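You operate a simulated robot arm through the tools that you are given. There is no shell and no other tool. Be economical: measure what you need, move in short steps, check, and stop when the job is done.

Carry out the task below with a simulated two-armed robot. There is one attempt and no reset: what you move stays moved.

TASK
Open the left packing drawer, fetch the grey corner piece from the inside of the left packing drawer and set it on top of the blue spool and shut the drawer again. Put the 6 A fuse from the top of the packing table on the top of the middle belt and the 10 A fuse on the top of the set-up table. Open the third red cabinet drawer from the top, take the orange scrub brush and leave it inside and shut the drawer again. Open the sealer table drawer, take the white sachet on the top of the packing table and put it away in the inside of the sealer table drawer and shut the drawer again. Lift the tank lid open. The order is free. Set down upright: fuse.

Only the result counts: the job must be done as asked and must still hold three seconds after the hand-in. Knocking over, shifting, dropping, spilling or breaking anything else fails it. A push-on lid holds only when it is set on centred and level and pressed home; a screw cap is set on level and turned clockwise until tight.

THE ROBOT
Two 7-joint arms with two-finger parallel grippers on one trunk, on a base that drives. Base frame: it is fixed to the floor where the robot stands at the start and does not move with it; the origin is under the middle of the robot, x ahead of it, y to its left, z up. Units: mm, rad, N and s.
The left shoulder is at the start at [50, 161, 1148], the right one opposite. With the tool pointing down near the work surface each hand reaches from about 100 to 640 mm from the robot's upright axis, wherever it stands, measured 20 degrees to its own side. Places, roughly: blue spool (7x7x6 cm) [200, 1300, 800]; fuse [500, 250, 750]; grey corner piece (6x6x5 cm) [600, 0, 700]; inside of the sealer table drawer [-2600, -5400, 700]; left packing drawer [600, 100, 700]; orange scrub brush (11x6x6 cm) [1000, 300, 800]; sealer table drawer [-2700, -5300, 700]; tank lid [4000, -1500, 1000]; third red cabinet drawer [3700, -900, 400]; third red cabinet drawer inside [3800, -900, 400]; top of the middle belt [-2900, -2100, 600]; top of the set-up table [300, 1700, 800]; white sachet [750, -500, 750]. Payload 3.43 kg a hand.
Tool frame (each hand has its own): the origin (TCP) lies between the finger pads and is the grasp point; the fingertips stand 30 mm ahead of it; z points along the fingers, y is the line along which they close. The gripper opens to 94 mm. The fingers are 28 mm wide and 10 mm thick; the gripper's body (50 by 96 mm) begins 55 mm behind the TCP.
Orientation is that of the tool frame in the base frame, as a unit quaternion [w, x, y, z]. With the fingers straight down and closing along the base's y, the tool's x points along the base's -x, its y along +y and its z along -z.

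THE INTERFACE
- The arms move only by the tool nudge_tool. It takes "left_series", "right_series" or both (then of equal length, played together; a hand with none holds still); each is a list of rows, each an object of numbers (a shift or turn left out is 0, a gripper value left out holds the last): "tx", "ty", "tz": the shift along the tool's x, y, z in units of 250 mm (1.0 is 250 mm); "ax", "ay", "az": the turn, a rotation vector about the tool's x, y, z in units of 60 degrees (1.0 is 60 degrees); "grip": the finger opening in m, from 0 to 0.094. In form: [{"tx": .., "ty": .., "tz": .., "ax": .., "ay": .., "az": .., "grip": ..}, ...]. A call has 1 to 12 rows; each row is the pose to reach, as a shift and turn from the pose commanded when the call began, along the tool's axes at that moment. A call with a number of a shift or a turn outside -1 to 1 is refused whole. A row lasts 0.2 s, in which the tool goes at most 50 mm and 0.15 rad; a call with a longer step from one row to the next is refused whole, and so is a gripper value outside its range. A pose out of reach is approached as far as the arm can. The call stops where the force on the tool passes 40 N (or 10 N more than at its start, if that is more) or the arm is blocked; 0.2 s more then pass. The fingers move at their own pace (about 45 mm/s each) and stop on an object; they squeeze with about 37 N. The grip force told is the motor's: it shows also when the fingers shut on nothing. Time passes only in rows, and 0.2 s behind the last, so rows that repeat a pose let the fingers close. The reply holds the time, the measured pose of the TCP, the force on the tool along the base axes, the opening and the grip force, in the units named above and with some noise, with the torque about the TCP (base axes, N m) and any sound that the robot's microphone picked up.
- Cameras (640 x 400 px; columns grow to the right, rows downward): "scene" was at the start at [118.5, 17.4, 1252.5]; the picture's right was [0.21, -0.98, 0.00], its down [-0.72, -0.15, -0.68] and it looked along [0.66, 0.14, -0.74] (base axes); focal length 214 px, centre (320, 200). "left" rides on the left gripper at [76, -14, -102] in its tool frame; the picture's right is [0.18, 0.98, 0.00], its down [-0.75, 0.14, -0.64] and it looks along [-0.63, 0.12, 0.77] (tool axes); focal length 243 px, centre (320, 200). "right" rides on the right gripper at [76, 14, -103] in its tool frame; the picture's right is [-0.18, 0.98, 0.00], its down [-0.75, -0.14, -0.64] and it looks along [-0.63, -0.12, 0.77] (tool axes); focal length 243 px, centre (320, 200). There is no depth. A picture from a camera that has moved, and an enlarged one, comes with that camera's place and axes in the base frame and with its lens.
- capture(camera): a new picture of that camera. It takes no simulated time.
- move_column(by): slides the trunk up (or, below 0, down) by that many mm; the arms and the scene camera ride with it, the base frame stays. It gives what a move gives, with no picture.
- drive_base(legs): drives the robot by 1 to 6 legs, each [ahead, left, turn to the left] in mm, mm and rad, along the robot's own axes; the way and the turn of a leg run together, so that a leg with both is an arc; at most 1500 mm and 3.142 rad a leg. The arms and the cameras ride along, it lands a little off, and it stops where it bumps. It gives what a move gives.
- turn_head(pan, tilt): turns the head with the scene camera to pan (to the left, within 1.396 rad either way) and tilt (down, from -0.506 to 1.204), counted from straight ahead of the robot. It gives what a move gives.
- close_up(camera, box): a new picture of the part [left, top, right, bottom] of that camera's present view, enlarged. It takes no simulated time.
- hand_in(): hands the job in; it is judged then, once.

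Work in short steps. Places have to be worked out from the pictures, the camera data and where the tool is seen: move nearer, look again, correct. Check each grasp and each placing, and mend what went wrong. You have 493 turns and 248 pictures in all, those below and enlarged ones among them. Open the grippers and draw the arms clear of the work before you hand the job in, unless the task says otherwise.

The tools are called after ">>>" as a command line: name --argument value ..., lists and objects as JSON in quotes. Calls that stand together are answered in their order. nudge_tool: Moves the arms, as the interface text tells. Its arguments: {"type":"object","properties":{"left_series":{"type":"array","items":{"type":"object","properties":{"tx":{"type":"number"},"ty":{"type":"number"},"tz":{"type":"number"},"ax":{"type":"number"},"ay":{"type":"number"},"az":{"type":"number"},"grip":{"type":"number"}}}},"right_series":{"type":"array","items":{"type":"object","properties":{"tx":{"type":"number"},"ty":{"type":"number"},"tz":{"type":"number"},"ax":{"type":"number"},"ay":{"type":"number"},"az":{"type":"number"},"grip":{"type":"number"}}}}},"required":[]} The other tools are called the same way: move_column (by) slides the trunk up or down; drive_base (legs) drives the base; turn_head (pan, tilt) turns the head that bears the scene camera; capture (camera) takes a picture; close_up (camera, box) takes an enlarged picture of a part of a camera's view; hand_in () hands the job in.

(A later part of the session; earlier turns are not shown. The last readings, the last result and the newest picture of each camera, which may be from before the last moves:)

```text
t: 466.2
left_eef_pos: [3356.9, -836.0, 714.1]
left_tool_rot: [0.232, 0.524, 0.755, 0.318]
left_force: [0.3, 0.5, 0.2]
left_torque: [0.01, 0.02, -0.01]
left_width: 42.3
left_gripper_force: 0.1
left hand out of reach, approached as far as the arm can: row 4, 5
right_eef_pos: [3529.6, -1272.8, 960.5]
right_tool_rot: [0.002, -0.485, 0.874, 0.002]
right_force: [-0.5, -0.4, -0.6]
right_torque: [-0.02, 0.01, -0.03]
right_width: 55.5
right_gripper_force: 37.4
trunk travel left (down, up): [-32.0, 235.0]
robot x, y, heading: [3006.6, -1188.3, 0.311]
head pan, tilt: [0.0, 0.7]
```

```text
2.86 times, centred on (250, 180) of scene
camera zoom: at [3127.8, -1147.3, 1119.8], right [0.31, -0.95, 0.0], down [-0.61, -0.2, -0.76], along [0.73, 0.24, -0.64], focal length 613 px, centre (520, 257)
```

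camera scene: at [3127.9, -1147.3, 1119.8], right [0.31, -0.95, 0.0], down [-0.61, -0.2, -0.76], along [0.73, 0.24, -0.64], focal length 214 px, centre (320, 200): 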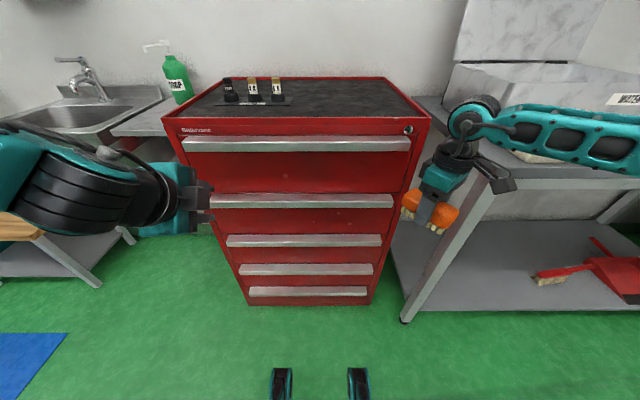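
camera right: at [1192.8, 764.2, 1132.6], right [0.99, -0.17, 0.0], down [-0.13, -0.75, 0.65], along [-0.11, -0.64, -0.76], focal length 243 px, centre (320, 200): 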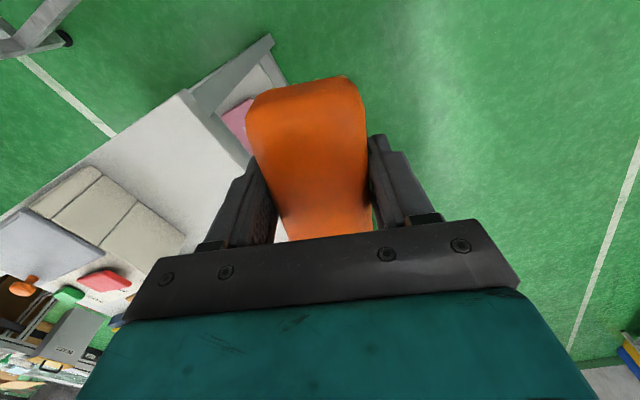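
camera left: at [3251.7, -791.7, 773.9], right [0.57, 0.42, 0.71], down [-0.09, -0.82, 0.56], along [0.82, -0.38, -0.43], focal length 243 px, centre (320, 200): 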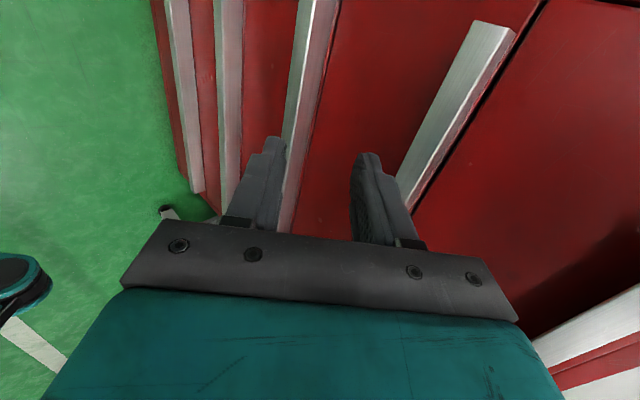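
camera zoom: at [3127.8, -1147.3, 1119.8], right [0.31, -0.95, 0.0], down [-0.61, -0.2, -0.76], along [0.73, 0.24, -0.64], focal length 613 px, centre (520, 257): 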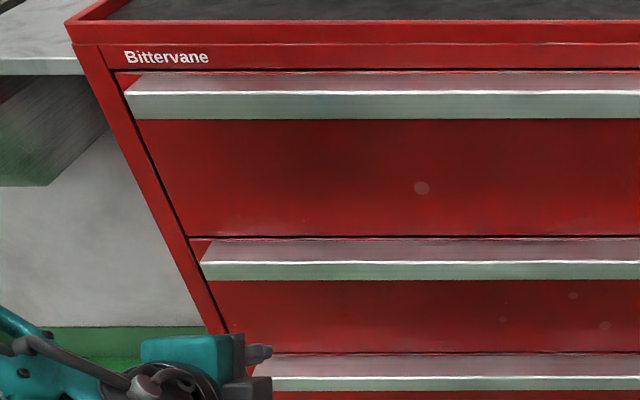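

The pull is a solid bar, so I want fingers above and below it. I test whether the left hand can get flatter and lower at another place (column fully down).

>>> move_column --by -32

>>> nudge_tool --left_series '[{"ax": -0.13}, {"ax": -0.26}, {"ax": -0.4}, {"ax": -0.53}, {"ax": -0.66}]'

>>> nudge_tool --left_series '[{"ty": -0.1}, {"ty": -0.2}, {"ty": -0.3}, {"ty": -0.4}]'

```text
t: 467.0
left_eef_pos: [3358.1, -836.9, 682.5]
left_tool_rot: [0.232, 0.524, 0.756, 0.318]
left_force: [-0.6, -0.7, 1.4]
left_torque: [-0.01, 0.02, -0.01]
left_width: 41.8
left_gripper_force: 0.0
right_eef_pos: [3530.0, -1273.8, 928.1]
right_tool_rot: [0.004, -0.485, 0.874, 0.002]
right_force: [-0.2, 0.6, -0.5]
right_torque: [-0.01, 0.0, 0.01]
right_width: 55.5
right_gripper_force: 36.8
trunk travel left (down, up): [0.0, 267.0]
robot x, y, heading: [3008.9, -1187.8, 0.319]
head pan, tilt: [0.0, 0.7]
```

```text
t: 468.2
left_eef_pos: [3354.7, -790.5, 778.6]
left_tool_rot: [0.396, 0.414, 0.603, 0.555]
left_force: [-0.1, 0.4, 0.4]
left_torque: [0.02, -0.01, -0.01]
left_width: 42.2
left_gripper_force: 0.0
left hand out of reach, approached as far as the arm can: row 1, 2, 3, 4, 5
right_eef_pos: [3530.9, -1273.3, 928.0]
right_tool_rot: [0.003, -0.486, 0.874, 0.002]
right_force: [0.3, 0.5, -0.9]
right_torque: [-0.02, 0.03, 0.03]
right_width: 55.5
right_gripper_force: 36.8
trunk travel left (down, up): [0.0, 267.0]
robot x, y, heading: [3008.0, -1187.4, 0.321]
head pan, tilt: [0.0, 0.7]
```

```text
t: 469.2
left_eef_pos: [3344.9, -761.6, 766.7]
left_tool_rot: [0.395, 0.414, 0.604, 0.555]
left_force: [0.0, -0.5, -0.4]
left_torque: [-0.02, 0.01, 0.02]
left_width: 42.0
left_gripper_force: 0.1
left hand out of reach, approached as far as the arm can: row 1, 2, 3, 4
right_eef_pos: [3531.4, -1274.0, 927.9]
right_tool_rot: [0.003, -0.486, 0.874, 0.001]
right_force: [-0.4, -0.2, -1.2]
right_torque: [-0.02, 0.01, -0.01]
right_width: 55.5
right_gripper_force: 37.2
trunk travel left (down, up): [0.0, 267.0]
robot x, y, heading: [3006.9, -1185.7, 0.315]
head pan, tilt: [0.0, 0.7]
```

The low limit seems to depend on place; the right arm went lower in front of the body's centre. I return to 45° and bring the left hand inward, then down.

>>> nudge_tool --left_series '[{"ax": 0.13, "tx": -0.1}, {"ax": 0.26, "tx": -0.25}, {"ax": 0.4, "tx": -0.4}, {"ax": 0.53, "tx": -0.55}, {"ax": 0.66, "tx": -0.7}, {"ax": 0.66, "tx": -0.85}]'

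>>> nudge_tool --left_series '[{"tz": 0.12, "ty": -0.12}, {"tz": 0.24, "ty": -0.24}, {"tz": 0.36, "ty": -0.36}, {"tz": 0.48, "ty": -0.48}]'

>>> capture --camera "scene"

```text
t: 470.6
left_eef_pos: [3403.4, -925.1, 787.6]
left_tool_rot: [0.233, 0.524, 0.755, 0.318]
left_force: [0.1, 0.3, -0.9]
left_torque: [0.01, 0.01, -0.03]
left_width: 42.1
left_gripper_force: 0.1
left hand out of reach, approached as far as the arm can: row 5, 6
right_eef_pos: [3530.5, -1273.0, 927.6]
right_tool_rot: [0.002, -0.486, 0.874, 0.002]
right_force: [-0.4, 0.0, -0.9]
right_torque: [0.0, -0.01, 0.06]
right_width: 55.5
right_gripper_force: 37.3
trunk travel left (down, up): [0.0, 267.0]
robot x, y, heading: [3013.6, -1184.4, 0.317]
head pan, tilt: [0.0, 0.7]
```

```text
t: 471.6
left_eef_pos: [3377.4, -865.0, 708.3]
left_tool_rot: [0.234, 0.523, 0.755, 0.318]
left_force: [0.2, -0.3, -0.1]
left_torque: [-0.03, 0.0, -0.04]
left_width: 42.0
left_gripper_force: 0.1
left hand out of reach, approached as far as the arm can: row 1, 2, 3, 4
right_eef_pos: [3530.4, -1273.5, 926.9]
right_tool_rot: [0.003, -0.486, 0.874, 0.001]
right_force: [-0.9, 0.0, -0.3]
right_torque: [0.0, 0.01, -0.05]
right_width: 55.6
right_gripper_force: 36.8
trunk travel left (down, up): [0.0, 267.0]
robot x, y, heading: [3007.0, -1188.2, 0.313]
head pan, tilt: [0.0, 0.7]
```

```text
78 pictures are left
camera scene: at [3127.7, -1147.4, 1087.9], right [0.31, -0.95, 0.0], down [-0.61, -0.2, -0.76], along [0.73, 0.24, -0.64], focal length 214 px, centre (320, 200)
```

scene: 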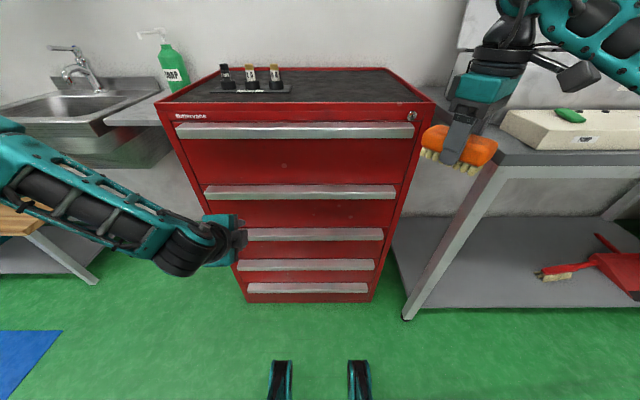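

The rolled pose is limited to about z 700. I restore the left hand to vertical and test how low it can go that way.

>>> nudge_tool --left_series '[{"ax": 0.049, "ay": 0.049, "az": -0.118, "tz": -0.1}, {"ax": 0.098, "ay": 0.098, "az": -0.236, "tz": -0.2}, {"ax": 0.147, "ay": 0.147, "az": -0.354, "tz": -0.3}, {"ax": 0.195, "ay": 0.195, "az": -0.472, "tz": -0.3}, {"ax": 0.244, "ay": 0.244, "az": -0.59, "tz": -0.3}, {"ax": 0.293, "ay": 0.293, "az": -0.708, "tz": -0.3}]'

>>> nudge_tool --left_series '[{"ax": 0.049, "ay": 0.049, "az": -0.118, "grip": 0.0}, {"ax": 0.098, "ay": 0.098, "az": -0.236}, {"ax": 0.147, "ay": 0.147, "az": -0.354}, {"ax": 0.195, "ay": 0.195, "az": -0.472}, {"ax": 0.244, "ay": 0.244, "az": -0.59}, {"ax": 0.293, "ay": 0.293, "az": -0.708}]'

>>> nudge_tool --left_series '[{"tz": 0.19}, {"tz": 0.38}, {"tz": 0.57}, {"tz": 0.76}, {"tz": 0.95}]'

```text
t: 473.0
left_eef_pos: [3326.4, -882.5, 761.6]
left_tool_rot: [0.135, 0.191, 0.957, 0.171]
left_force: [0.2, 0.0, 0.7]
left_torque: [0.0, 0.01, -0.02]
left_width: 42.1
left_gripper_force: 0.1
right_eef_pos: [3530.1, -1274.2, 928.5]
right_tool_rot: [0.004, -0.486, 0.874, 0.002]
right_force: [-0.4, -0.2, -0.8]
right_torque: [-0.01, -0.01, -0.01]
right_width: 55.4
right_gripper_force: 37.2
trunk travel left (down, up): [0.0, 267.0]
robot x, y, heading: [3008.2, -1183.4, 0.314]
head pan, tilt: [0.0, 0.7]
```

```text
t: 474.4
left_eef_pos: [3326.1, -881.6, 761.4]
left_tool_rot: [0.012, -0.176, 0.984, -0.008]
left_force: [0.5, -0.1, -0.2]
left_torque: [-0.03, -0.01, -0.02]
left_width: 0.1
left_gripper_force: 32.8
right_eef_pos: [3530.8, -1274.7, 927.3]
right_tool_rot: [0.003, -0.485, 0.874, 0.002]
right_force: [0.0, 0.0, -0.8]
right_torque: [-0.01, 0.04, -0.01]
right_width: 55.7
right_gripper_force: 37.4
trunk travel left (down, up): [0.0, 267.0]
robot x, y, heading: [3011.0, -1184.4, 0.317]
head pan, tilt: [0.0, 0.7]
```

```text
t: 475.6
left_eef_pos: [3291.0, -842.8, 621.7]
left_tool_rot: [0.014, -0.174, 0.985, -0.007]
left_force: [-0.1, -1.8, -0.3]
left_torque: [0.0, 0.02, 0.02]
left_width: 0.1
left_gripper_force: 33.6
left hand out of reach, approached as far as the arm can: row 3, 4, 5
right_eef_pos: [3530.6, -1274.2, 927.3]
right_tool_rot: [0.003, -0.486, 0.874, 0.001]
right_force: [0.2, -0.5, -0.8]
right_torque: [-0.02, -0.04, 0.02]
right_width: 55.4
right_gripper_force: 36.7
trunk travel left (down, up): [0.0, 267.0]
robot x, y, heading: [3007.5, -1186.8, 0.317]
head pan, tilt: [0.0, 0.7]
```

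It drifts outward/backward as it lowers; I test whether it goes lower closer in and further left.

>>> nudge_tool --left_series '[{"tx": 0.1, "ty": 0.1, "tz": 0.1}, {"tx": 0.2, "ty": 0.2, "tz": 0.2}, {"tx": 0.3, "ty": 0.3, "tz": 0.3}, {"tx": 0.4, "ty": 0.4, "tz": 0.4}, {"tx": 0.5, "ty": 0.5, "tz": 0.5}]'

>>> nudge_tool --left_series '[{"tz": 0.19}, {"tz": 0.38}, {"tz": 0.57}]'

```text
t: 476.8
left_eef_pos: [3142.2, -759.3, 573.5]
left_tool_rot: [0.014, -0.175, 0.984, -0.006]
left_force: [0.1, -0.3, 0.5]
left_torque: [-0.02, 0.01, -0.03]
left_width: 0.1
left_gripper_force: 32.8
left hand out of reach, approached as far as the arm can: row 1, 2, 3, 4, 5
right_eef_pos: [3531.0, -1274.2, 927.8]
right_tool_rot: [0.003, -0.486, 0.874, 0.002]
right_force: [-0.4, 0.1, -1.8]
right_torque: [-0.01, -0.03, 0.04]
right_width: 55.7
right_gripper_force: 36.3
trunk travel left (down, up): [0.0, 267.0]
robot x, y, heading: [3007.3, -1190.1, 0.312]
head pan, tilt: [0.0, 0.7]
```

```text
t: 477.6
left_eef_pos: [3121.8, -731.1, 548.7]
left_tool_rot: [0.014, -0.175, 0.985, -0.007]
left_force: [-0.3, -0.6, -0.4]
left_torque: [-0.02, -0.01, 0.02]
left_width: 0.1
left_gripper_force: 32.8
left hand out of reach, approached as far as the arm can: row 1, 2, 3
right_eef_pos: [3529.8, -1273.6, 927.1]
right_tool_rot: [0.004, -0.486, 0.874, 0.002]
right_force: [-0.2, -0.5, -0.8]
right_torque: [0.02, 0.01, 0.01]
right_width: 55.8
right_gripper_force: 37.3
trunk travel left (down, up): [0.0, 267.0]
robot x, y, heading: [3007.2, -1186.1, 0.317]
head pan, tilt: [0.0, 0.7]
```

Low work is possible at the robot's side. I'll turn so the cabinet is on my left (heading −1.28), where the left hand can pinch the strip from the side with a simple tilt.

>>> drive_base --legs '[[-60, 0, 0], [0, 0, -1.595]]'

>>> nudge_tool --left_series '[{"ax": -0.13, "grip": 0.06}, {"ax": -0.26}, {"ax": -0.4}, {"ax": -0.53}, {"ax": -0.66}, {"ax": -0.8}]'

>>> turn_head --pan 1.2 --tilt 0.8

>>> capture --camera "scene"

>>> capture --camera "left"

```text
t: 482.4
left_eef_pos: [3404.3, -1323.1, 548.8]
left_tool_rot: [0.005, 0.577, 0.816, -0.015]
left_force: [-0.3, -0.4, -0.8]
left_torque: [-0.01, 0.0, -0.04]
left_width: 0.2
left_gripper_force: 32.9
right_eef_pos: [2858.3, -1727.5, 926.8]
right_tool_rot: [0.003, 0.28, 0.96, -0.001]
right_force: [0.0, 0.0, -1.0]
right_torque: [-0.01, -0.03, 0.0]
right_width: 55.6
right_gripper_force: 37.2
trunk travel left (down, up): [0.0, 267.0]
robot x, y, heading: [2954.1, -1208.3, -1.27]
head pan, tilt: [0.0, 0.7]
```

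```text
t: 483.8
left_eef_pos: [3438.3, -1324.0, 651.0]
left_tool_rot: [0.238, 0.524, 0.753, 0.319]
left_force: [0.4, -0.6, 0.1]
left_torque: [-0.03, 0.02, -0.01]
left_width: 59.9
left_gripper_force: 0.0
left hand out of reach, approached as far as the arm can: row 1, 2, 3, 4, 5, 6
right_eef_pos: [2858.3, -1727.0, 927.7]
right_tool_rot: [0.003, 0.279, 0.96, 0.0]
right_force: [0.4, 0.8, -0.4]
right_torque: [-0.01, -0.01, 0.02]
right_width: 55.5
right_gripper_force: 37.4
trunk travel left (down, up): [0.0, 267.0]
robot x, y, heading: [2948.0, -1206.4, -1.268]
head pan, tilt: [0.0, 0.7]
```

```text
t: 485.2
left_eef_pos: [3438.1, -1326.0, 650.3]
left_tool_rot: [0.238, 0.525, 0.753, 0.318]
left_force: [-0.3, -0.8, 0.7]
left_torque: [-0.01, 0.0, 0.02]
left_width: 60.1
left_gripper_force: 0.0
right_eef_pos: [2858.3, -1726.5, 927.2]
right_tool_rot: [0.002, 0.28, 0.96, -0.001]
right_force: [0.0, -0.1, -0.6]
right_torque: [-0.03, -0.04, -0.01]
right_width: 55.5
right_gripper_force: 36.5
trunk travel left (down, up): [0.0, 267.0]
robot x, y, heading: [2951.9, -1209.6, -1.269]
head pan, tilt: [1.201, 0.799]
```

```text
77 pictures are left
camera scene: at [3044.0, -1248.2, 1079.6], right [-0.07, -1.0, 0.0], down [-0.72, 0.05, -0.7], along [0.7, -0.05, -0.72], focal length 214 px, centre (320, 200)
```

scene: 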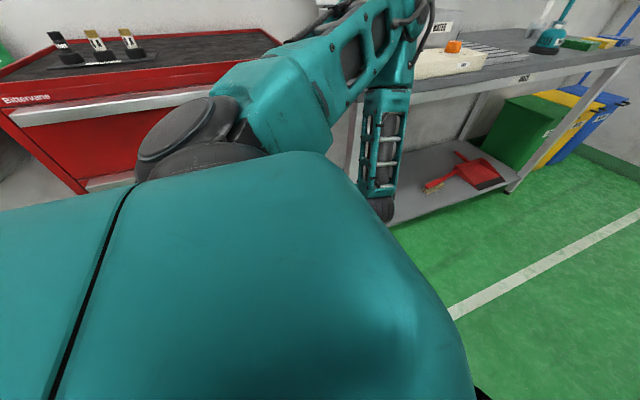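

```text
76 pictures are left
camera left: at [3332.2, -1278.7, 708.8], right [0.57, 0.42, 0.71], down [-0.1, -0.82, 0.56], along [0.82, -0.39, -0.42], focal length 243 px, centre (320, 200)
```

left: 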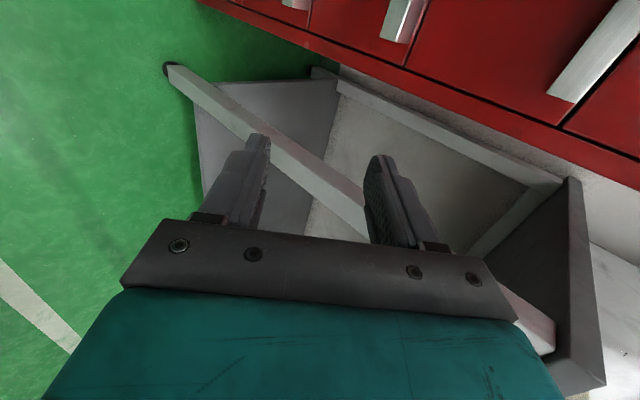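

The left tool now points toward the cabinet side, 45° down, at z 650. I bring it back along the body and lower it to see if z≈540 is reachable.

>>> nudge_tool --left_series '[{"tx": 0.12, "tz": 0.06, "ty": -0.06}, {"tx": 0.24, "tz": 0.12, "ty": -0.13}, {"tx": 0.36, "tz": 0.18, "ty": -0.2}, {"tx": 0.48, "tz": 0.24, "ty": -0.26}, {"tx": 0.56, "tz": 0.32, "ty": -0.34}]'

>>> capture --camera "left"

```text
t: 486.4
left_eef_pos: [3437.8, -1263.2, 654.3]
left_tool_rot: [0.24, 0.525, 0.751, 0.319]
left_force: [-0.6, -0.6, 0.4]
left_torque: [0.01, -0.04, 0.0]
left_width: 59.9
left_gripper_force: 0.1
left hand out of reach, approached as far as the arm can: row 1, 2, 3, 4, 5
right_eef_pos: [2857.7, -1727.7, 926.7]
right_tool_rot: [0.002, 0.28, 0.96, -0.001]
right_force: [0.2, -0.2, -0.7]
right_torque: [-0.01, 0.02, 0.04]
right_width: 55.6
right_gripper_force: 36.8
trunk travel left (down, up): [0.0, 267.0]
robot x, y, heading: [2949.0, -1203.2, -1.271]
head pan, tilt: [1.201, 0.799]
```

```text
75 pictures are left
camera left: at [3331.2, -1216.9, 712.1], right [0.56, 0.41, 0.71], down [-0.1, -0.82, 0.56], along [0.82, -0.39, -0.42], focal length 243 px, centre (320, 200)
```

left: 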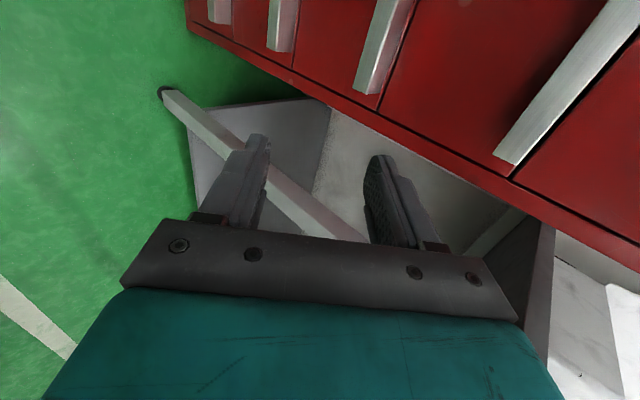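

The tilted pose stays near z 650. I test the vertical tool further out to the left, where it went lower before.

>>> nudge_tool --left_series '[{"ax": 0.13}, {"ax": 0.26}, {"ax": 0.4}, {"ax": 0.53}, {"ax": 0.66}, {"ax": 0.8}]'

>>> nudge_tool --left_series '[{"tz": 0.15, "ty": 0.1}, {"tz": 0.3, "ty": 0.2}, {"tz": 0.45, "ty": 0.3}, {"tz": 0.6, "ty": 0.4}, {"tz": 0.75, "ty": 0.5}]'

>>> nudge_tool --left_series '[{"tz": 0.15}, {"tz": 0.3}, {"tz": 0.45}]'

```text
t: 487.8
left_eef_pos: [3438.3, -1263.0, 656.5]
left_tool_rot: [0.006, 0.577, 0.816, -0.014]
left_force: [0.4, -0.3, -0.1]
left_torque: [0.03, -0.04, 0.02]
left_width: 60.0
left_gripper_force: 0.0
right_eef_pos: [2858.4, -1727.2, 927.4]
right_tool_rot: [0.003, 0.281, 0.96, -0.001]
right_force: [0.8, 0.2, -0.6]
right_torque: [0.0, -0.04, -0.01]
right_width: 55.7
right_gripper_force: 36.8
trunk travel left (down, up): [0.0, 267.0]
robot x, y, heading: [2951.9, -1204.6, -1.268]
head pan, tilt: [1.201, 0.799]
```

```text
t: 489.0
left_eef_pos: [3554.7, -1226.6, 465.6]
left_tool_rot: [0.004, 0.577, 0.816, -0.015]
left_force: [0.1, -0.7, -0.7]
left_torque: [0.0, 0.0, -0.01]
left_width: 60.0
left_gripper_force: 0.1
right_eef_pos: [2858.1, -1727.0, 927.5]
right_tool_rot: [0.003, 0.28, 0.96, -0.002]
right_force: [-0.2, -0.1, -0.4]
right_torque: [-0.05, -0.01, 0.02]
right_width: 55.7
right_gripper_force: 37.0
trunk travel left (down, up): [0.0, 267.0]
robot x, y, heading: [2951.3, -1207.2, -1.273]
head pan, tilt: [1.201, 0.799]
```

```text
t: 489.8
left_eef_pos: [3553.3, -1230.3, 352.7]
left_tool_rot: [0.004, 0.578, 0.816, -0.015]
left_force: [0.2, -0.3, 0.3]
left_torque: [-0.01, 0.0, 0.02]
left_width: 60.0
left_gripper_force: 0.2
right_eef_pos: [2857.8, -1726.9, 927.4]
right_tool_rot: [0.003, 0.279, 0.96, 0.0]
right_force: [-0.5, 0.0, -0.7]
right_torque: [-0.02, 0.02, 0.03]
right_width: 55.8
right_gripper_force: 36.7
trunk travel left (down, up): [0.0, 267.0]
robot x, y, heading: [2952.2, -1202.4, -1.268]
head pan, tilt: [1.201, 0.799]
```

Now it reaches z 350 at ~570 mm out: the limit was being too close in, not too low. I drive back 230 mm along the cabinet, raise the left hand to strip height and tilt it horizontal toward the cabinet.

>>> drive_base --legs '[[-230, 0, 0]]'

>>> nudge_tool --left_series '[{"tz": -0.1, "ax": -0.13}, {"tz": -0.25, "ax": -0.26}, {"tz": -0.4, "ax": -0.4}, {"tz": -0.55, "ax": -0.53}, {"tz": -0.7, "ax": -0.66}, {"tz": -0.77, "ax": -0.75}]'

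>>> nudge_tool --left_series '[{"ax": -0.13}, {"ax": -0.26}, {"ax": -0.4}, {"ax": -0.53}, {"ax": -0.66}]'

>>> capture --camera "left"

```text
t: 491.6
left_eef_pos: [3484.4, -1009.2, 354.3]
left_tool_rot: [0.005, 0.577, 0.817, -0.015]
left_force: [0.8, -0.6, -0.5]
left_torque: [0.0, -0.01, 0.02]
left_width: 60.2
left_gripper_force: 0.2
right_eef_pos: [2788.8, -1506.1, 927.6]
right_tool_rot: [0.004, 0.281, 0.96, 0.0]
right_force: [0.1, -0.3, 0.2]
right_torque: [0.0, 0.02, 0.0]
right_width: 55.9
right_gripper_force: 37.2
trunk travel left (down, up): [0.0, 267.0]
robot x, y, heading: [2882.0, -986.8, -1.268]
head pan, tilt: [1.201, 0.799]
```

```text
t: 492.9
left_eef_pos: [3487.9, -1004.4, 545.6]
left_tool_rot: [0.226, 0.531, 0.76, 0.3]
left_force: [-0.2, 0.4, 0.3]
left_torque: [-0.02, 0.0, 0.03]
left_width: 59.9
left_gripper_force: 0.1
right_eef_pos: [2789.1, -1505.6, 926.5]
right_tool_rot: [0.003, 0.281, 0.96, -0.001]
right_force: [0.1, 0.7, -1.4]
right_torque: [0.0, 0.0, 0.03]
right_width: 55.7
right_gripper_force: 36.5
trunk travel left (down, up): [0.0, 267.0]
robot x, y, heading: [2881.4, -986.1, -1.271]
head pan, tilt: [1.201, 0.799]
```

```text
t: 494.1
left_eef_pos: [3487.2, -1003.4, 546.2]
left_tool_rot: [0.393, 0.424, 0.613, 0.539]
left_force: [0.0, 0.6, 0.2]
left_torque: [-0.02, 0.03, 0.0]
left_width: 60.2
left_gripper_force: 0.1
right_eef_pos: [2788.8, -1506.4, 927.9]
right_tool_rot: [0.004, 0.281, 0.96, -0.001]
right_force: [0.6, -0.5, -0.8]
right_torque: [0.02, -0.01, -0.01]
right_width: 55.7
right_gripper_force: 36.3
trunk travel left (down, up): [0.0, 267.0]
robot x, y, heading: [2881.7, -984.5, -1.269]
head pan, tilt: [1.201, 0.799]
```

```text
74 pictures are left
camera left: at [3363.3, -965.8, 542.3], right [0.03, 0.23, 0.97], down [-0.34, -0.91, 0.23], along [0.94, -0.34, 0.05], focal length 243 px, centre (320, 200)
```

left: 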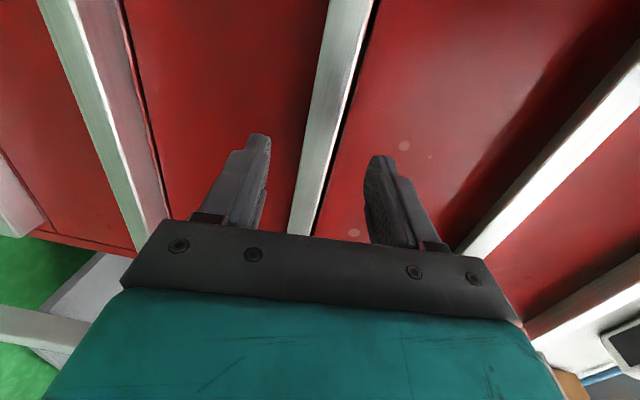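

Excellent: the third strip runs right between the fingers. I advance ~78 mm until the tips are near the drawer front, then pinch.

>>> nudge_tool --left_series '[{"tz": 0.12}, {"tz": 0.22}, {"tz": 0.28}, {"tz": 0.31}]'

>>> capture --camera "left"

```text
t: 495.2
left_eef_pos: [3552.0, -980.4, 536.1]
left_tool_rot: [0.393, 0.425, 0.614, 0.537]
left_force: [-12.3, -1.1, 7.7]
left_torque: [0.06, -0.74, -0.01]
left_width: 63.9
left_gripper_force: 3.5
right_eef_pos: [2787.1, -1507.0, 928.3]
right_tool_rot: [0.005, 0.281, 0.96, -0.001]
right_force: [0.6, -0.2, -0.7]
right_torque: [-0.03, 0.01, 0.01]
right_width: 55.5
right_gripper_force: 37.1
trunk travel left (down, up): [0.0, 267.0]
robot x, y, heading: [2882.5, -987.0, -1.268]
head pan, tilt: [1.201, 0.799]
stopped in row 4 (left hand): the force on the tool passed its limit at 48 N (the readings are from after the stop); the commanded pose is now the measured one
```

```text
73 pictures are left
camera left: at [3428.1, -942.2, 532.9], right [0.04, 0.24, 0.97], down [-0.34, -0.91, 0.23], along [0.94, -0.34, 0.05], focal length 243 px, centre (320, 200)
```

left: 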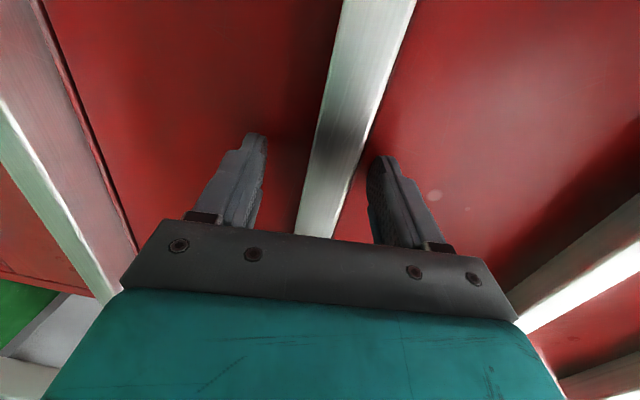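

Tips are at the drawer face with the bar between. Back off 2 mm and close.

>>> nudge_tool --left_series '[{"tz": -0.012, "grip": 0.03}, {"tz": -0.012, "grip": 0.01}, {"tz": -0.012, "grip": 0.0}, {"tz": -0.012, "grip": 0.0}]'

>>> capture --camera "left"

```text
t: 496.2
left_eef_pos: [3551.0, -979.9, 540.3]
left_tool_rot: [0.394, 0.423, 0.611, 0.541]
left_force: [1.4, 3.4, 23.6]
left_torque: [1.3, -1.08, 0.21]
left_width: 29.8
left_gripper_force: 42.6
right_eef_pos: [2787.2, -1507.0, 927.2]
right_tool_rot: [0.005, 0.281, 0.96, 0.0]
right_force: [-0.3, 0.3, -0.6]
right_torque: [0.01, 0.03, -0.03]
right_width: 55.3
right_gripper_force: 37.0
trunk travel left (down, up): [0.0, 267.0]
robot x, y, heading: [2883.6, -986.0, -1.267]
head pan, tilt: [1.201, 0.799]
```

```text
72 pictures are left
camera left: at [3427.7, -942.7, 535.8], right [0.03, 0.23, 0.97], down [-0.34, -0.91, 0.23], along [0.94, -0.34, 0.05], focal length 243 px, centre (320, 200)
```

left: 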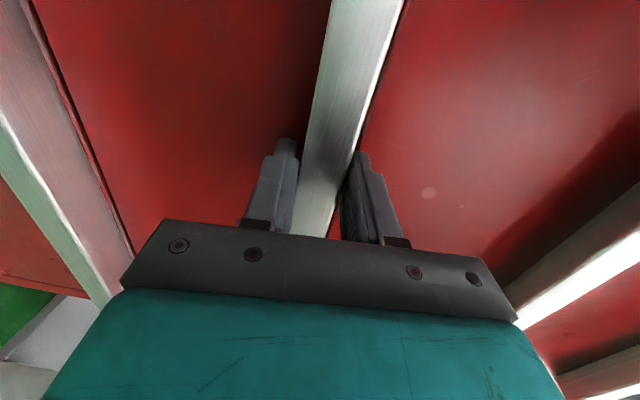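

The strip is pinched (30 mm). I pull by strafing right 150 mm.

>>> drive_base --legs '[[0, -150, 0]]'

>>> capture --camera "left"

```text
t: 498.1
left_eef_pos: [3408.4, -1027.9, 540.2]
left_tool_rot: [0.398, 0.425, 0.61, 0.538]
left_force: [5.1, -16.2, 26.4]
left_torque: [1.69, -1.31, 0.76]
left_width: 29.6
left_gripper_force: 44.9
right_eef_pos: [2643.6, -1550.8, 926.9]
right_tool_rot: [0.004, 0.281, 0.96, 0.001]
right_force: [-0.2, -0.2, -0.3]
right_torque: [-0.01, -0.02, -0.02]
right_width: 55.5
right_gripper_force: 36.8
trunk travel left (down, up): [0.0, 267.0]
robot x, y, heading: [2740.8, -1029.0, -1.266]
head pan, tilt: [1.201, 0.799]
```

```text
71 pictures are left
camera left: at [3285.1, -988.5, 535.6], right [0.03, 0.23, 0.97], down [-0.35, -0.91, 0.23], along [0.94, -0.34, 0.05], focal length 243 px, centre (320, 200)
```

left: 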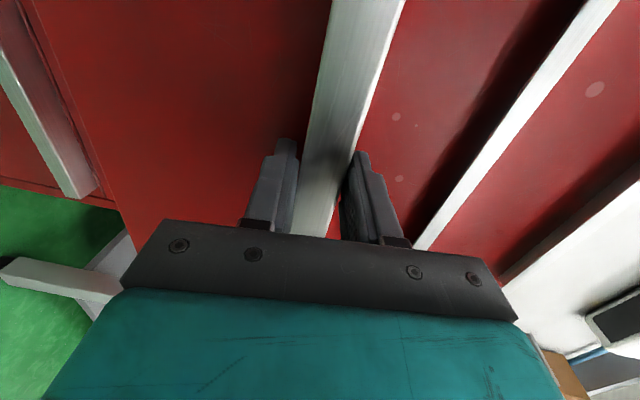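

The drawer is sliding out. Pull 130 mm more.

>>> drive_base --legs '[[0, -130, 0]]'

>>> turn_head --pan 1.39 --tilt 0.75

>>> capture --camera "scene"

```text
t: 499.9
left_eef_pos: [3284.3, -1068.3, 540.4]
left_tool_rot: [0.399, 0.425, 0.609, 0.538]
left_force: [5.8, -21.1, 10.5]
left_torque: [1.53, -1.03, 0.46]
left_width: 29.5
left_gripper_force: 44.8
right_eef_pos: [2520.5, -1591.8, 927.0]
right_tool_rot: [0.003, 0.281, 0.96, 0.0]
right_force: [-0.8, 0.5, -1.3]
right_torque: [0.02, 0.0, -0.04]
right_width: 55.7
right_gripper_force: 37.1
trunk travel left (down, up): [0.0, 267.0]
robot x, y, heading: [2614.5, -1064.2, -1.267]
head pan, tilt: [1.201, 0.799]
```

```text
t: 500.7
left_eef_pos: [3285.3, -1068.3, 540.2]
left_tool_rot: [0.399, 0.425, 0.609, 0.538]
left_force: [2.6, -1.8, 3.2]
left_torque: [1.92, -1.03, -0.35]
left_width: 29.3
left_gripper_force: 45.3
right_eef_pos: [2520.3, -1590.8, 927.8]
right_tool_rot: [0.004, 0.281, 0.96, 0.0]
right_force: [0.1, 0.3, -1.3]
right_torque: [0.0, 0.01, -0.01]
right_width: 55.6
right_gripper_force: 37.2
trunk travel left (down, up): [0.0, 267.0]
robot x, y, heading: [2612.0, -1067.9, -1.271]
head pan, tilt: [1.389, 0.75]
```

```text
70 pictures are left
camera scene: at [2708.4, -1096.0, 1083.7], right [0.12, -0.99, 0.0], down [-0.68, -0.08, -0.73], along [0.73, 0.09, -0.68], focal length 214 px, centre (320, 200)
```

scene: 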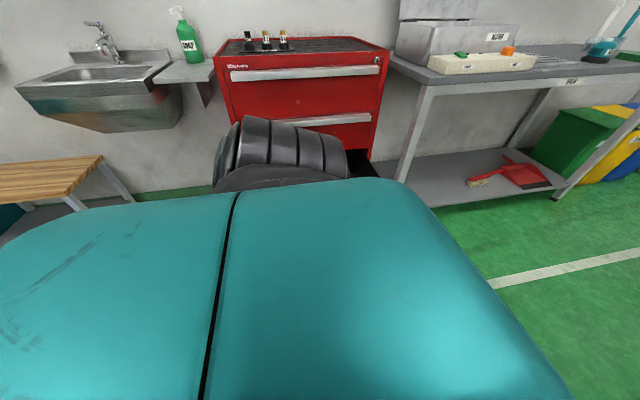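

The drawer is open ~280 mm. I release the strip, strafe away, and restore the left hand to vertical.

>>> nudge_tool --left_series '[{"grip": 0.05}, {"grip": 0.065}, {"grip": 0.065}, {"grip": 0.065}]'

>>> drive_base --legs '[[0, -130, 0]]'

>>> move_column --by 240

>>> nudge_tool --left_series '[{"ax": 0.13, "tz": -0.05}, {"ax": 0.26, "tz": -0.1}, {"ax": 0.4, "tz": -0.1}, {"ax": 0.53, "tz": -0.1}, {"ax": 0.66, "tz": -0.1}, {"ax": 0.79, "tz": -0.1}, {"ax": 0.92, "tz": -0.1}]'

>>> nudge_tool --left_series '[{"ax": 0.13, "tz": -0.1}, {"ax": 0.26, "tz": -0.25}, {"ax": 0.4, "tz": -0.4}, {"ax": 0.48, "tz": -0.55}]'

>>> capture --camera "scene"

```text
t: 501.7
left_eef_pos: [3283.3, -1067.2, 539.9]
left_tool_rot: [0.4, 0.426, 0.609, 0.537]
left_force: [0.4, -0.2, 0.3]
left_torque: [0.0, 0.0, -0.01]
left_width: 64.9
left_gripper_force: 0.0
right_eef_pos: [2521.8, -1591.3, 928.4]
right_tool_rot: [0.004, 0.281, 0.96, -0.001]
right_force: [-0.6, 0.6, -0.6]
right_torque: [0.0, -0.02, 0.0]
right_width: 55.5
right_gripper_force: 37.0
trunk travel left (down, up): [0.0, 267.0]
robot x, y, heading: [2614.1, -1070.2, -1.271]
head pan, tilt: [1.389, 0.75]
```

```text
t: 503.5
left_eef_pos: [3160.5, -1107.1, 541.0]
left_tool_rot: [0.399, 0.426, 0.609, 0.537]
left_force: [0.1, -0.3, -0.3]
left_torque: [0.03, -0.04, 0.01]
left_width: 64.8
left_gripper_force: 0.1
right_eef_pos: [2395.9, -1629.6, 927.6]
right_tool_rot: [0.003, 0.28, 0.96, -0.001]
right_force: [-0.7, -0.3, 0.1]
right_torque: [0.01, 0.02, 0.0]
right_width: 55.6
right_gripper_force: 37.0
trunk travel left (down, up): [0.0, 267.0]
robot x, y, heading: [2489.6, -1107.9, -1.27]
head pan, tilt: [1.389, 0.75]
```

```text
t: 506.0
left_eef_pos: [3159.3, -1106.4, 779.4]
left_tool_rot: [0.399, 0.426, 0.609, 0.538]
left_force: [0.2, -0.3, 1.1]
left_torque: [-0.02, 0.02, -0.01]
left_width: 65.0
left_gripper_force: 0.1
right_eef_pos: [2394.8, -1629.3, 1167.7]
right_tool_rot: [0.004, 0.28, 0.96, -0.001]
right_force: [1.1, -0.7, -1.3]
right_torque: [0.02, 0.01, -0.02]
right_width: 55.6
right_gripper_force: 37.0
trunk travel left (down, up): [-240.0, 27.0]
robot x, y, heading: [2487.6, -1105.7, -1.269]
head pan, tilt: [1.389, 0.75]
```

```text
t: 507.6
left_eef_pos: [3137.1, -1115.9, 783.4]
left_tool_rot: [0.157, 0.563, 0.788, 0.193]
left_force: [-0.1, 0.1, -0.4]
left_torque: [0.0, 0.02, 0.02]
left_width: 64.9
left_gripper_force: 0.1
right_eef_pos: [2397.2, -1631.3, 1169.5]
right_tool_rot: [0.003, 0.281, 0.96, -0.001]
right_force: [0.6, -0.2, 0.8]
right_torque: [-0.02, -0.03, 0.0]
right_width: 55.7
right_gripper_force: 36.7
trunk travel left (down, up): [-240.0, 27.0]
robot x, y, heading: [2486.6, -1106.5, -1.269]
head pan, tilt: [1.389, 0.75]
```

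```text
t: 508.6
left_eef_pos: [3071.8, -1131.7, 901.9]
left_tool_rot: [0.012, 0.585, 0.811, -0.01]
left_force: [0.0, 0.3, 0.0]
left_torque: [0.02, 0.03, 0.04]
left_width: 64.6
left_gripper_force: 0.0
right_eef_pos: [2395.6, -1628.8, 1167.2]
right_tool_rot: [0.004, 0.281, 0.96, -0.001]
right_force: [0.3, 0.1, 0.1]
right_torque: [-0.02, 0.01, -0.02]
right_width: 55.5
right_gripper_force: 37.2
trunk travel left (down, up): [-240.0, 27.0]
robot x, y, heading: [2485.8, -1107.2, -1.267]
head pan, tilt: [1.389, 0.75]
```

```text
69 pictures are left
camera scene: at [2583.4, -1134.7, 1323.6], right [0.12, -0.99, 0.0], down [-0.68, -0.08, -0.73], along [0.73, 0.09, -0.68], focal length 214 px, centre (320, 200)
```

scene: 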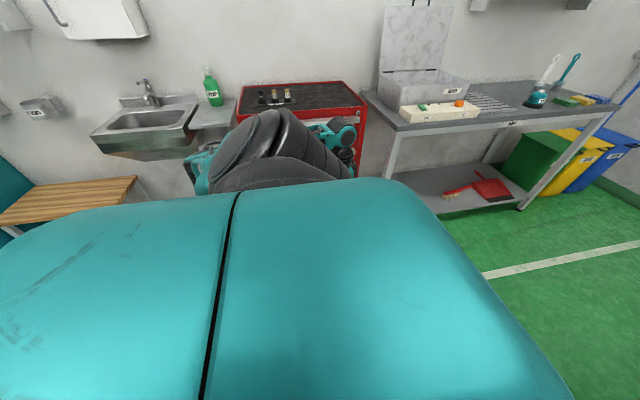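

I turn back to face the cabinet and look at the open drawer.

>>> drive_base --legs '[[0, 0, 1.56], [280, 0, 0]]'

>>> turn_head --pan -0.2 --tilt 0.85

>>> capture --camera "scene"

```text
t: 514.3
left_eef_pos: [2792.3, -443.4, 901.9]
left_tool_rot: [0.014, -0.155, 0.988, 0.002]
left_force: [-0.4, 0.4, 0.8]
left_torque: [-0.03, 0.02, 0.01]
left_width: 65.0
left_gripper_force: 0.1
right_eef_pos: [3279.2, -1126.8, 1166.7]
right_tool_rot: [0.003, -0.475, 0.88, 0.001]
right_force: [0.6, 0.0, -0.1]
right_torque: [-0.02, 0.03, -0.01]
right_width: 55.7
right_gripper_force: 37.6
trunk travel left (down, up): [-240.0, 27.0]
robot x, y, heading: [2758.4, -1026.8, 0.292]
head pan, tilt: [1.389, 0.75]
```

```text
t: 516.0
left_eef_pos: [2791.1, -443.9, 902.9]
left_tool_rot: [0.014, -0.156, 0.988, 0.002]
left_force: [0.5, -0.3, 0.6]
left_torque: [-0.02, 0.02, 0.0]
left_width: 65.1
left_gripper_force: 0.1
right_eef_pos: [3280.0, -1126.6, 1168.0]
right_tool_rot: [0.003, -0.476, 0.88, 0.002]
right_force: [0.0, -0.3, -1.0]
right_torque: [0.0, 0.0, 0.02]
right_width: 55.5
right_gripper_force: 37.1
trunk travel left (down, up): [-240.0, 27.0]
robot x, y, heading: [2759.4, -1025.2, 0.293]
head pan, tilt: [-0.201, 0.85]
```

```text
68 pictures are left
camera scene: at [2875.6, -1007.7, 1315.6], right [0.09, -1.0, 0.0], down [-0.75, -0.07, -0.66], along [0.66, 0.06, -0.75], focal length 214 px, centre (320, 200)
```

scene: 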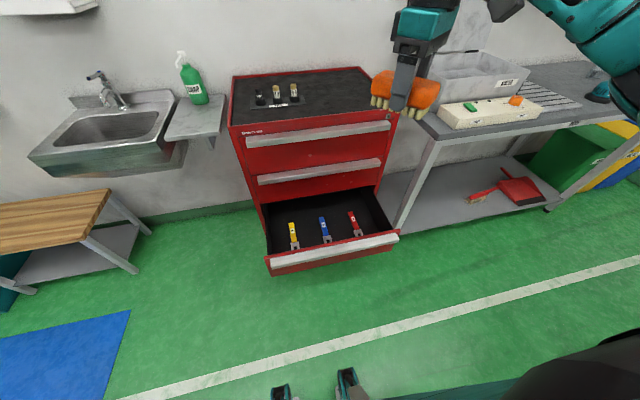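

The drawer holds three tools lying along its depth; there's space between the blue and red ones at about l=-2010. I position the base, align the brush along the drawer depth and bring it above that gap.

>>> drive_base --legs '[[0, -79, 0], [140, 0, 0]]'

>>> nudge_tool --right_series '[{"tx": -0.09, "ty": 0.04, "az": 0.14}, {"tx": -0.18, "ty": 0.08, "az": 0.28}, {"tx": -0.27, "ty": 0.13, "az": 0.42}, {"tx": -0.36, "ty": 0.17, "az": 0.55}, {"tx": -0.388, "ty": 0.182, "az": 0.667}]'

>>> move_column --by -240

>>> capture --camera "right"

>>> capture --camera "scene"

```text
t: 518.3
left_eef_pos: [2947.2, -479.7, 902.0]
left_tool_rot: [0.013, -0.156, 0.988, 0.002]
left_force: [0.2, 0.3, 0.1]
left_torque: [0.01, 0.01, -0.03]
left_width: 65.0
left_gripper_force: 0.1
right_eef_pos: [3436.4, -1162.0, 1166.2]
right_tool_rot: [0.003, -0.475, 0.88, 0.002]
right_force: [0.6, -0.4, -1.5]
right_torque: [-0.01, 0.0, 0.01]
right_width: 55.5
right_gripper_force: 37.0
trunk travel left (down, up): [-240.0, 27.0]
robot x, y, heading: [2914.6, -1065.4, 0.292]
head pan, tilt: [-0.201, 0.85]
```

```text
t: 519.5
left_eef_pos: [2945.2, -479.4, 901.4]
left_tool_rot: [0.014, -0.155, 0.988, 0.003]
left_force: [-0.5, 0.8, 0.7]
left_torque: [-0.02, -0.01, -0.03]
left_width: 64.8
left_gripper_force: 0.0
right_eef_pos: [3448.6, -1054.6, 1167.9]
right_tool_rot: [0.001, -0.144, 0.99, 0.004]
right_force: [0.5, -0.5, 0.1]
right_torque: [0.02, 0.02, 0.01]
right_width: 55.4
right_gripper_force: 36.9
trunk travel left (down, up): [-240.0, 27.0]
robot x, y, heading: [2913.5, -1061.9, 0.291]
head pan, tilt: [-0.201, 0.85]
```

```text
t: 522.0
left_eef_pos: [2947.0, -479.6, 661.7]
left_tool_rot: [0.015, -0.155, 0.988, 0.002]
left_force: [0.3, 0.1, -0.2]
left_torque: [0.01, -0.04, 0.0]
left_width: 64.9
left_gripper_force: 0.1
right_eef_pos: [3450.3, -1054.5, 928.1]
right_tool_rot: [0.002, -0.145, 0.989, 0.003]
right_force: [-0.1, -0.8, 0.4]
right_torque: [0.03, 0.01, 0.0]
right_width: 55.6
right_gripper_force: 36.9
trunk travel left (down, up): [0.0, 267.0]
robot x, y, heading: [2914.8, -1062.7, 0.29]
head pan, tilt: [-0.201, 0.85]
```

```text
67 pictures are left
camera right: at [3370.6, -1063.7, 1031.4], right [-0.11, 0.99, 0.01], down [0.76, 0.08, 0.65], along [0.64, 0.07, -0.76], focal length 243 px, centre (320, 200)
```

right: 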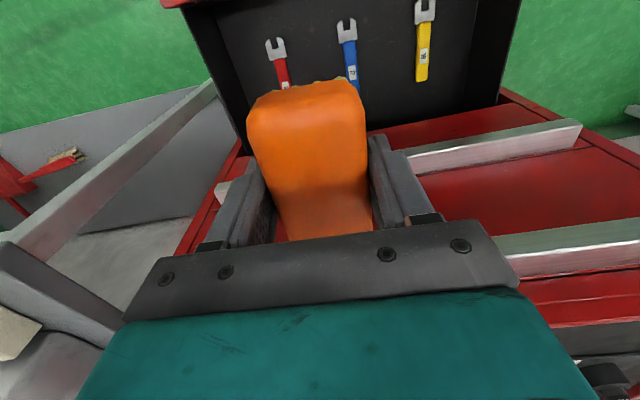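

```text
66 pictures are left
camera scene: at [3031.5, -1043.1, 1075.6], right [0.09, -1.0, 0.0], down [-0.75, -0.07, -0.66], along [0.66, 0.06, -0.75], focal length 214 px, centre (320, 200)
```

scene: 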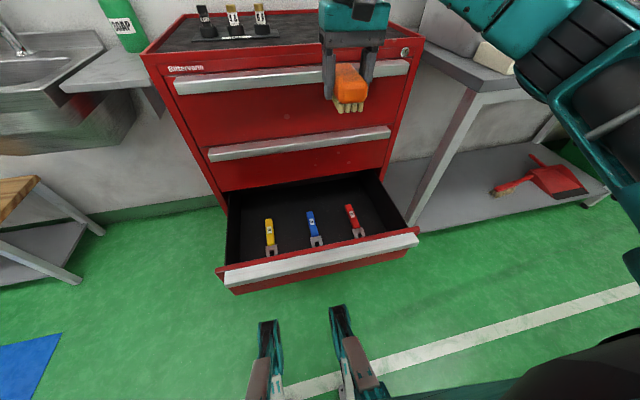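

The brush would land between the red and blue wrenches (118 mm gap). I shift 8 mm right and descend 230 mm.

>>> nudge_tool --right_series '[{"ty": -0.035, "tz": 0.17}, {"ty": -0.035, "tz": 0.36}, {"ty": -0.035, "tz": 0.55}, {"ty": -0.035, "tz": 0.74}, {"ty": -0.035, "tz": 0.92}]'

>>> capture --camera "right"

```text
t: 523.2
left_eef_pos: [2946.3, -479.3, 662.3]
left_tool_rot: [0.015, -0.155, 0.988, 0.003]
left_force: [-1.2, 0.2, 0.6]
left_torque: [-0.03, 0.0, 0.0]
left_width: 64.8
left_gripper_force: 0.0
right_eef_pos: [3451.6, -1062.0, 696.4]
right_tool_rot: [0.002, -0.146, 0.989, 0.003]
right_force: [0.3, -0.6, 1.0]
right_torque: [0.03, 0.01, -0.03]
right_width: 55.7
right_gripper_force: 36.4
trunk travel left (down, up): [0.0, 267.0]
robot x, y, heading: [2914.2, -1060.2, 0.289]
head pan, tilt: [-0.201, 0.85]
```

```text
65 pictures are left
camera right: at [3373.6, -1070.4, 799.7], right [-0.11, 0.99, 0.01], down [0.76, 0.08, 0.65], along [0.64, 0.07, -0.76], focal length 243 px, centre (320, 200)
```

right: 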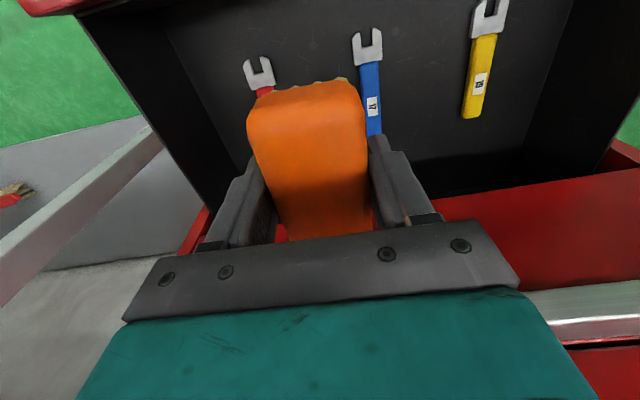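

Centred between the wrenches. Descend 150 mm more.

>>> nudge_tool --right_series '[{"tz": 0.18}, {"tz": 0.36}, {"tz": 0.54}, {"tz": 0.62}]'

>>> capture --camera "right"

```text
t: 524.2
left_eef_pos: [2945.9, -478.7, 662.9]
left_tool_rot: [0.015, -0.155, 0.988, 0.002]
left_force: [-0.1, 1.1, -0.1]
left_torque: [0.02, 0.02, 0.0]
left_width: 65.1
left_gripper_force: 0.0
right_eef_pos: [3452.3, -1062.2, 542.6]
right_tool_rot: [0.002, -0.145, 0.989, 0.003]
right_force: [-0.2, -0.1, -0.6]
right_torque: [0.02, 0.0, -0.01]
right_width: 55.5
right_gripper_force: 36.6
trunk travel left (down, up): [0.0, 267.0]
robot x, y, heading: [2918.4, -1063.4, 0.29]
head pan, tilt: [-0.201, 0.85]
```

```text
64 pictures are left
camera right: at [3373.9, -1070.2, 645.3], right [-0.11, 0.99, 0.01], down [0.76, 0.08, 0.65], along [0.64, 0.07, -0.76], focal length 243 px, centre (320, 200)
```

right: 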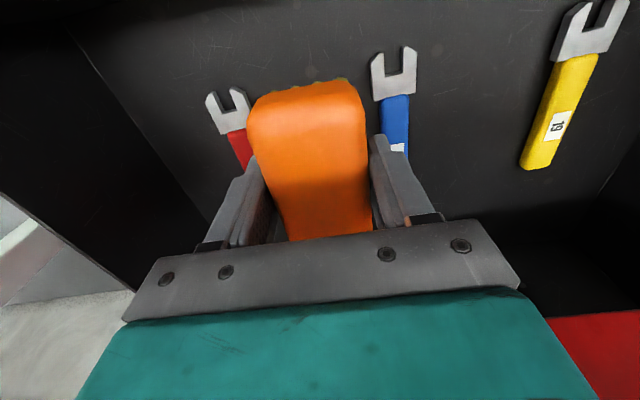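

Continue down 55 mm, then feel for the floor.

>>> nudge_tool --right_series '[{"tz": 0.12}, {"tz": 0.2}, {"tz": 0.24}]'

>>> nudge_tool --right_series '[{"tz": 0.02}, {"tz": 0.04}, {"tz": 0.06}, {"tz": 0.08}]'

>>> capture --camera "right"

```text
t: 525.0
left_eef_pos: [2946.7, -478.4, 660.9]
left_tool_rot: [0.014, -0.156, 0.988, 0.002]
left_force: [-0.6, -0.4, 0.2]
left_torque: [-0.04, 0.02, -0.01]
left_width: 65.1
left_gripper_force: 0.1
right_eef_pos: [3453.4, -1061.9, 483.5]
right_tool_rot: [0.001, -0.146, 0.989, 0.003]
right_force: [0.1, 0.4, -0.5]
right_torque: [0.02, -0.02, 0.03]
right_width: 55.8
right_gripper_force: 36.7
trunk travel left (down, up): [0.0, 267.0]
robot x, y, heading: [2916.3, -1062.9, 0.29]
head pan, tilt: [-0.201, 0.85]
```

```text
t: 526.0
left_eef_pos: [2947.0, -478.7, 663.6]
left_tool_rot: [0.015, -0.156, 0.988, 0.002]
left_force: [0.4, 0.2, 0.3]
left_torque: [-0.01, -0.03, -0.01]
left_width: 65.2
left_gripper_force: 0.1
right_eef_pos: [3453.3, -1061.8, 462.7]
right_tool_rot: [0.002, -0.145, 0.989, 0.003]
right_force: [-0.4, -0.3, -1.6]
right_torque: [0.02, 0.0, -0.02]
right_width: 55.5
right_gripper_force: 37.1
trunk travel left (down, up): [0.0, 267.0]
robot x, y, heading: [2915.5, -1060.3, 0.29]
head pan, tilt: [-0.201, 0.85]
```

```text
63 pictures are left
camera right: at [3374.7, -1069.8, 566.4], right [-0.11, 0.99, 0.01], down [0.76, 0.08, 0.64], along [0.64, 0.07, -0.76], focal length 243 px, centre (320, 200)
```

right: 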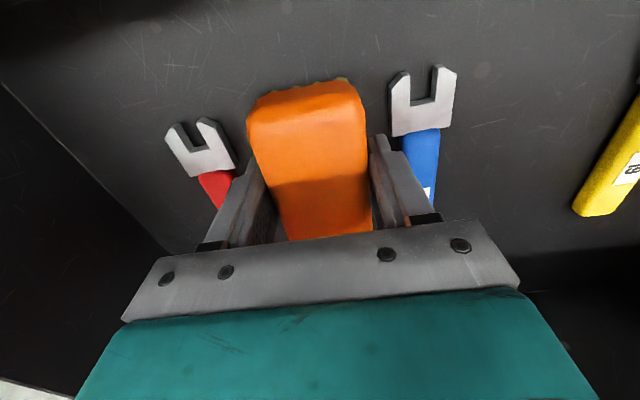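

Nearly at the floor; I shift 4 mm right for equal clearance and continue in small steps until contact.

>>> nudge_tool --right_series '[{"ty": -0.016}, {"ty": -0.016, "tz": 0.02}, {"ty": -0.016, "tz": 0.04}]'

>>> nudge_tool --right_series '[{"tz": 0.02}, {"tz": 0.04}, {"tz": 0.06}]'

>>> capture --camera "right"

```text
t: 526.8
left_eef_pos: [2946.5, -479.3, 662.7]
left_tool_rot: [0.015, -0.155, 0.988, 0.002]
left_force: [0.3, 0.3, 0.5]
left_torque: [0.01, 0.03, 0.02]
left_width: 64.9
left_gripper_force: 0.1
right_eef_pos: [3456.2, -1063.6, 454.5]
right_tool_rot: [0.002, -0.145, 0.989, 0.003]
right_force: [-0.6, 0.5, 0.1]
right_torque: [0.02, 0.01, 0.0]
right_width: 55.6
right_gripper_force: 36.4
trunk travel left (down, up): [0.0, 267.0]
robot x, y, heading: [2913.6, -1066.7, 0.288]
head pan, tilt: [-0.201, 0.85]
```

```text
t: 527.6
left_eef_pos: [2946.1, -479.3, 661.2]
left_tool_rot: [0.015, -0.155, 0.988, 0.002]
left_force: [0.6, -1.1, 0.5]
left_torque: [0.0, -0.02, -0.01]
left_width: 65.2
left_gripper_force: 0.0
right_eef_pos: [3455.1, -1063.8, 438.0]
right_tool_rot: [0.003, -0.146, 0.989, 0.003]
right_force: [0.4, 0.5, -1.1]
right_torque: [0.02, 0.03, 0.03]
right_width: 55.5
right_gripper_force: 36.5
trunk travel left (down, up): [0.0, 267.0]
robot x, y, heading: [2915.9, -1061.8, 0.289]
head pan, tilt: [-0.201, 0.85]
```

```text
62 pictures are left
camera right: at [3375.8, -1073.0, 541.4], right [-0.11, 0.99, 0.01], down [0.76, 0.08, 0.65], along [0.64, 0.07, -0.76], focal length 243 px, centre (320, 200)
```

right: 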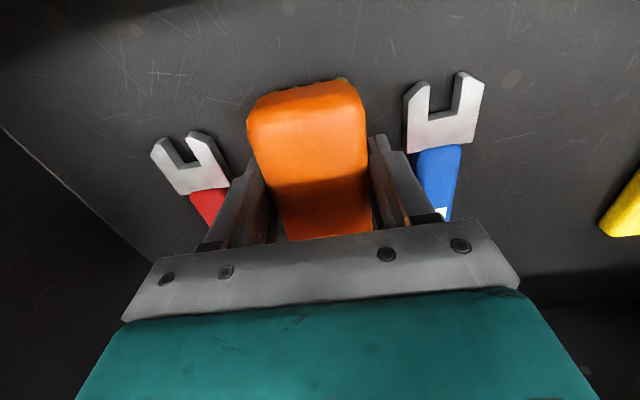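

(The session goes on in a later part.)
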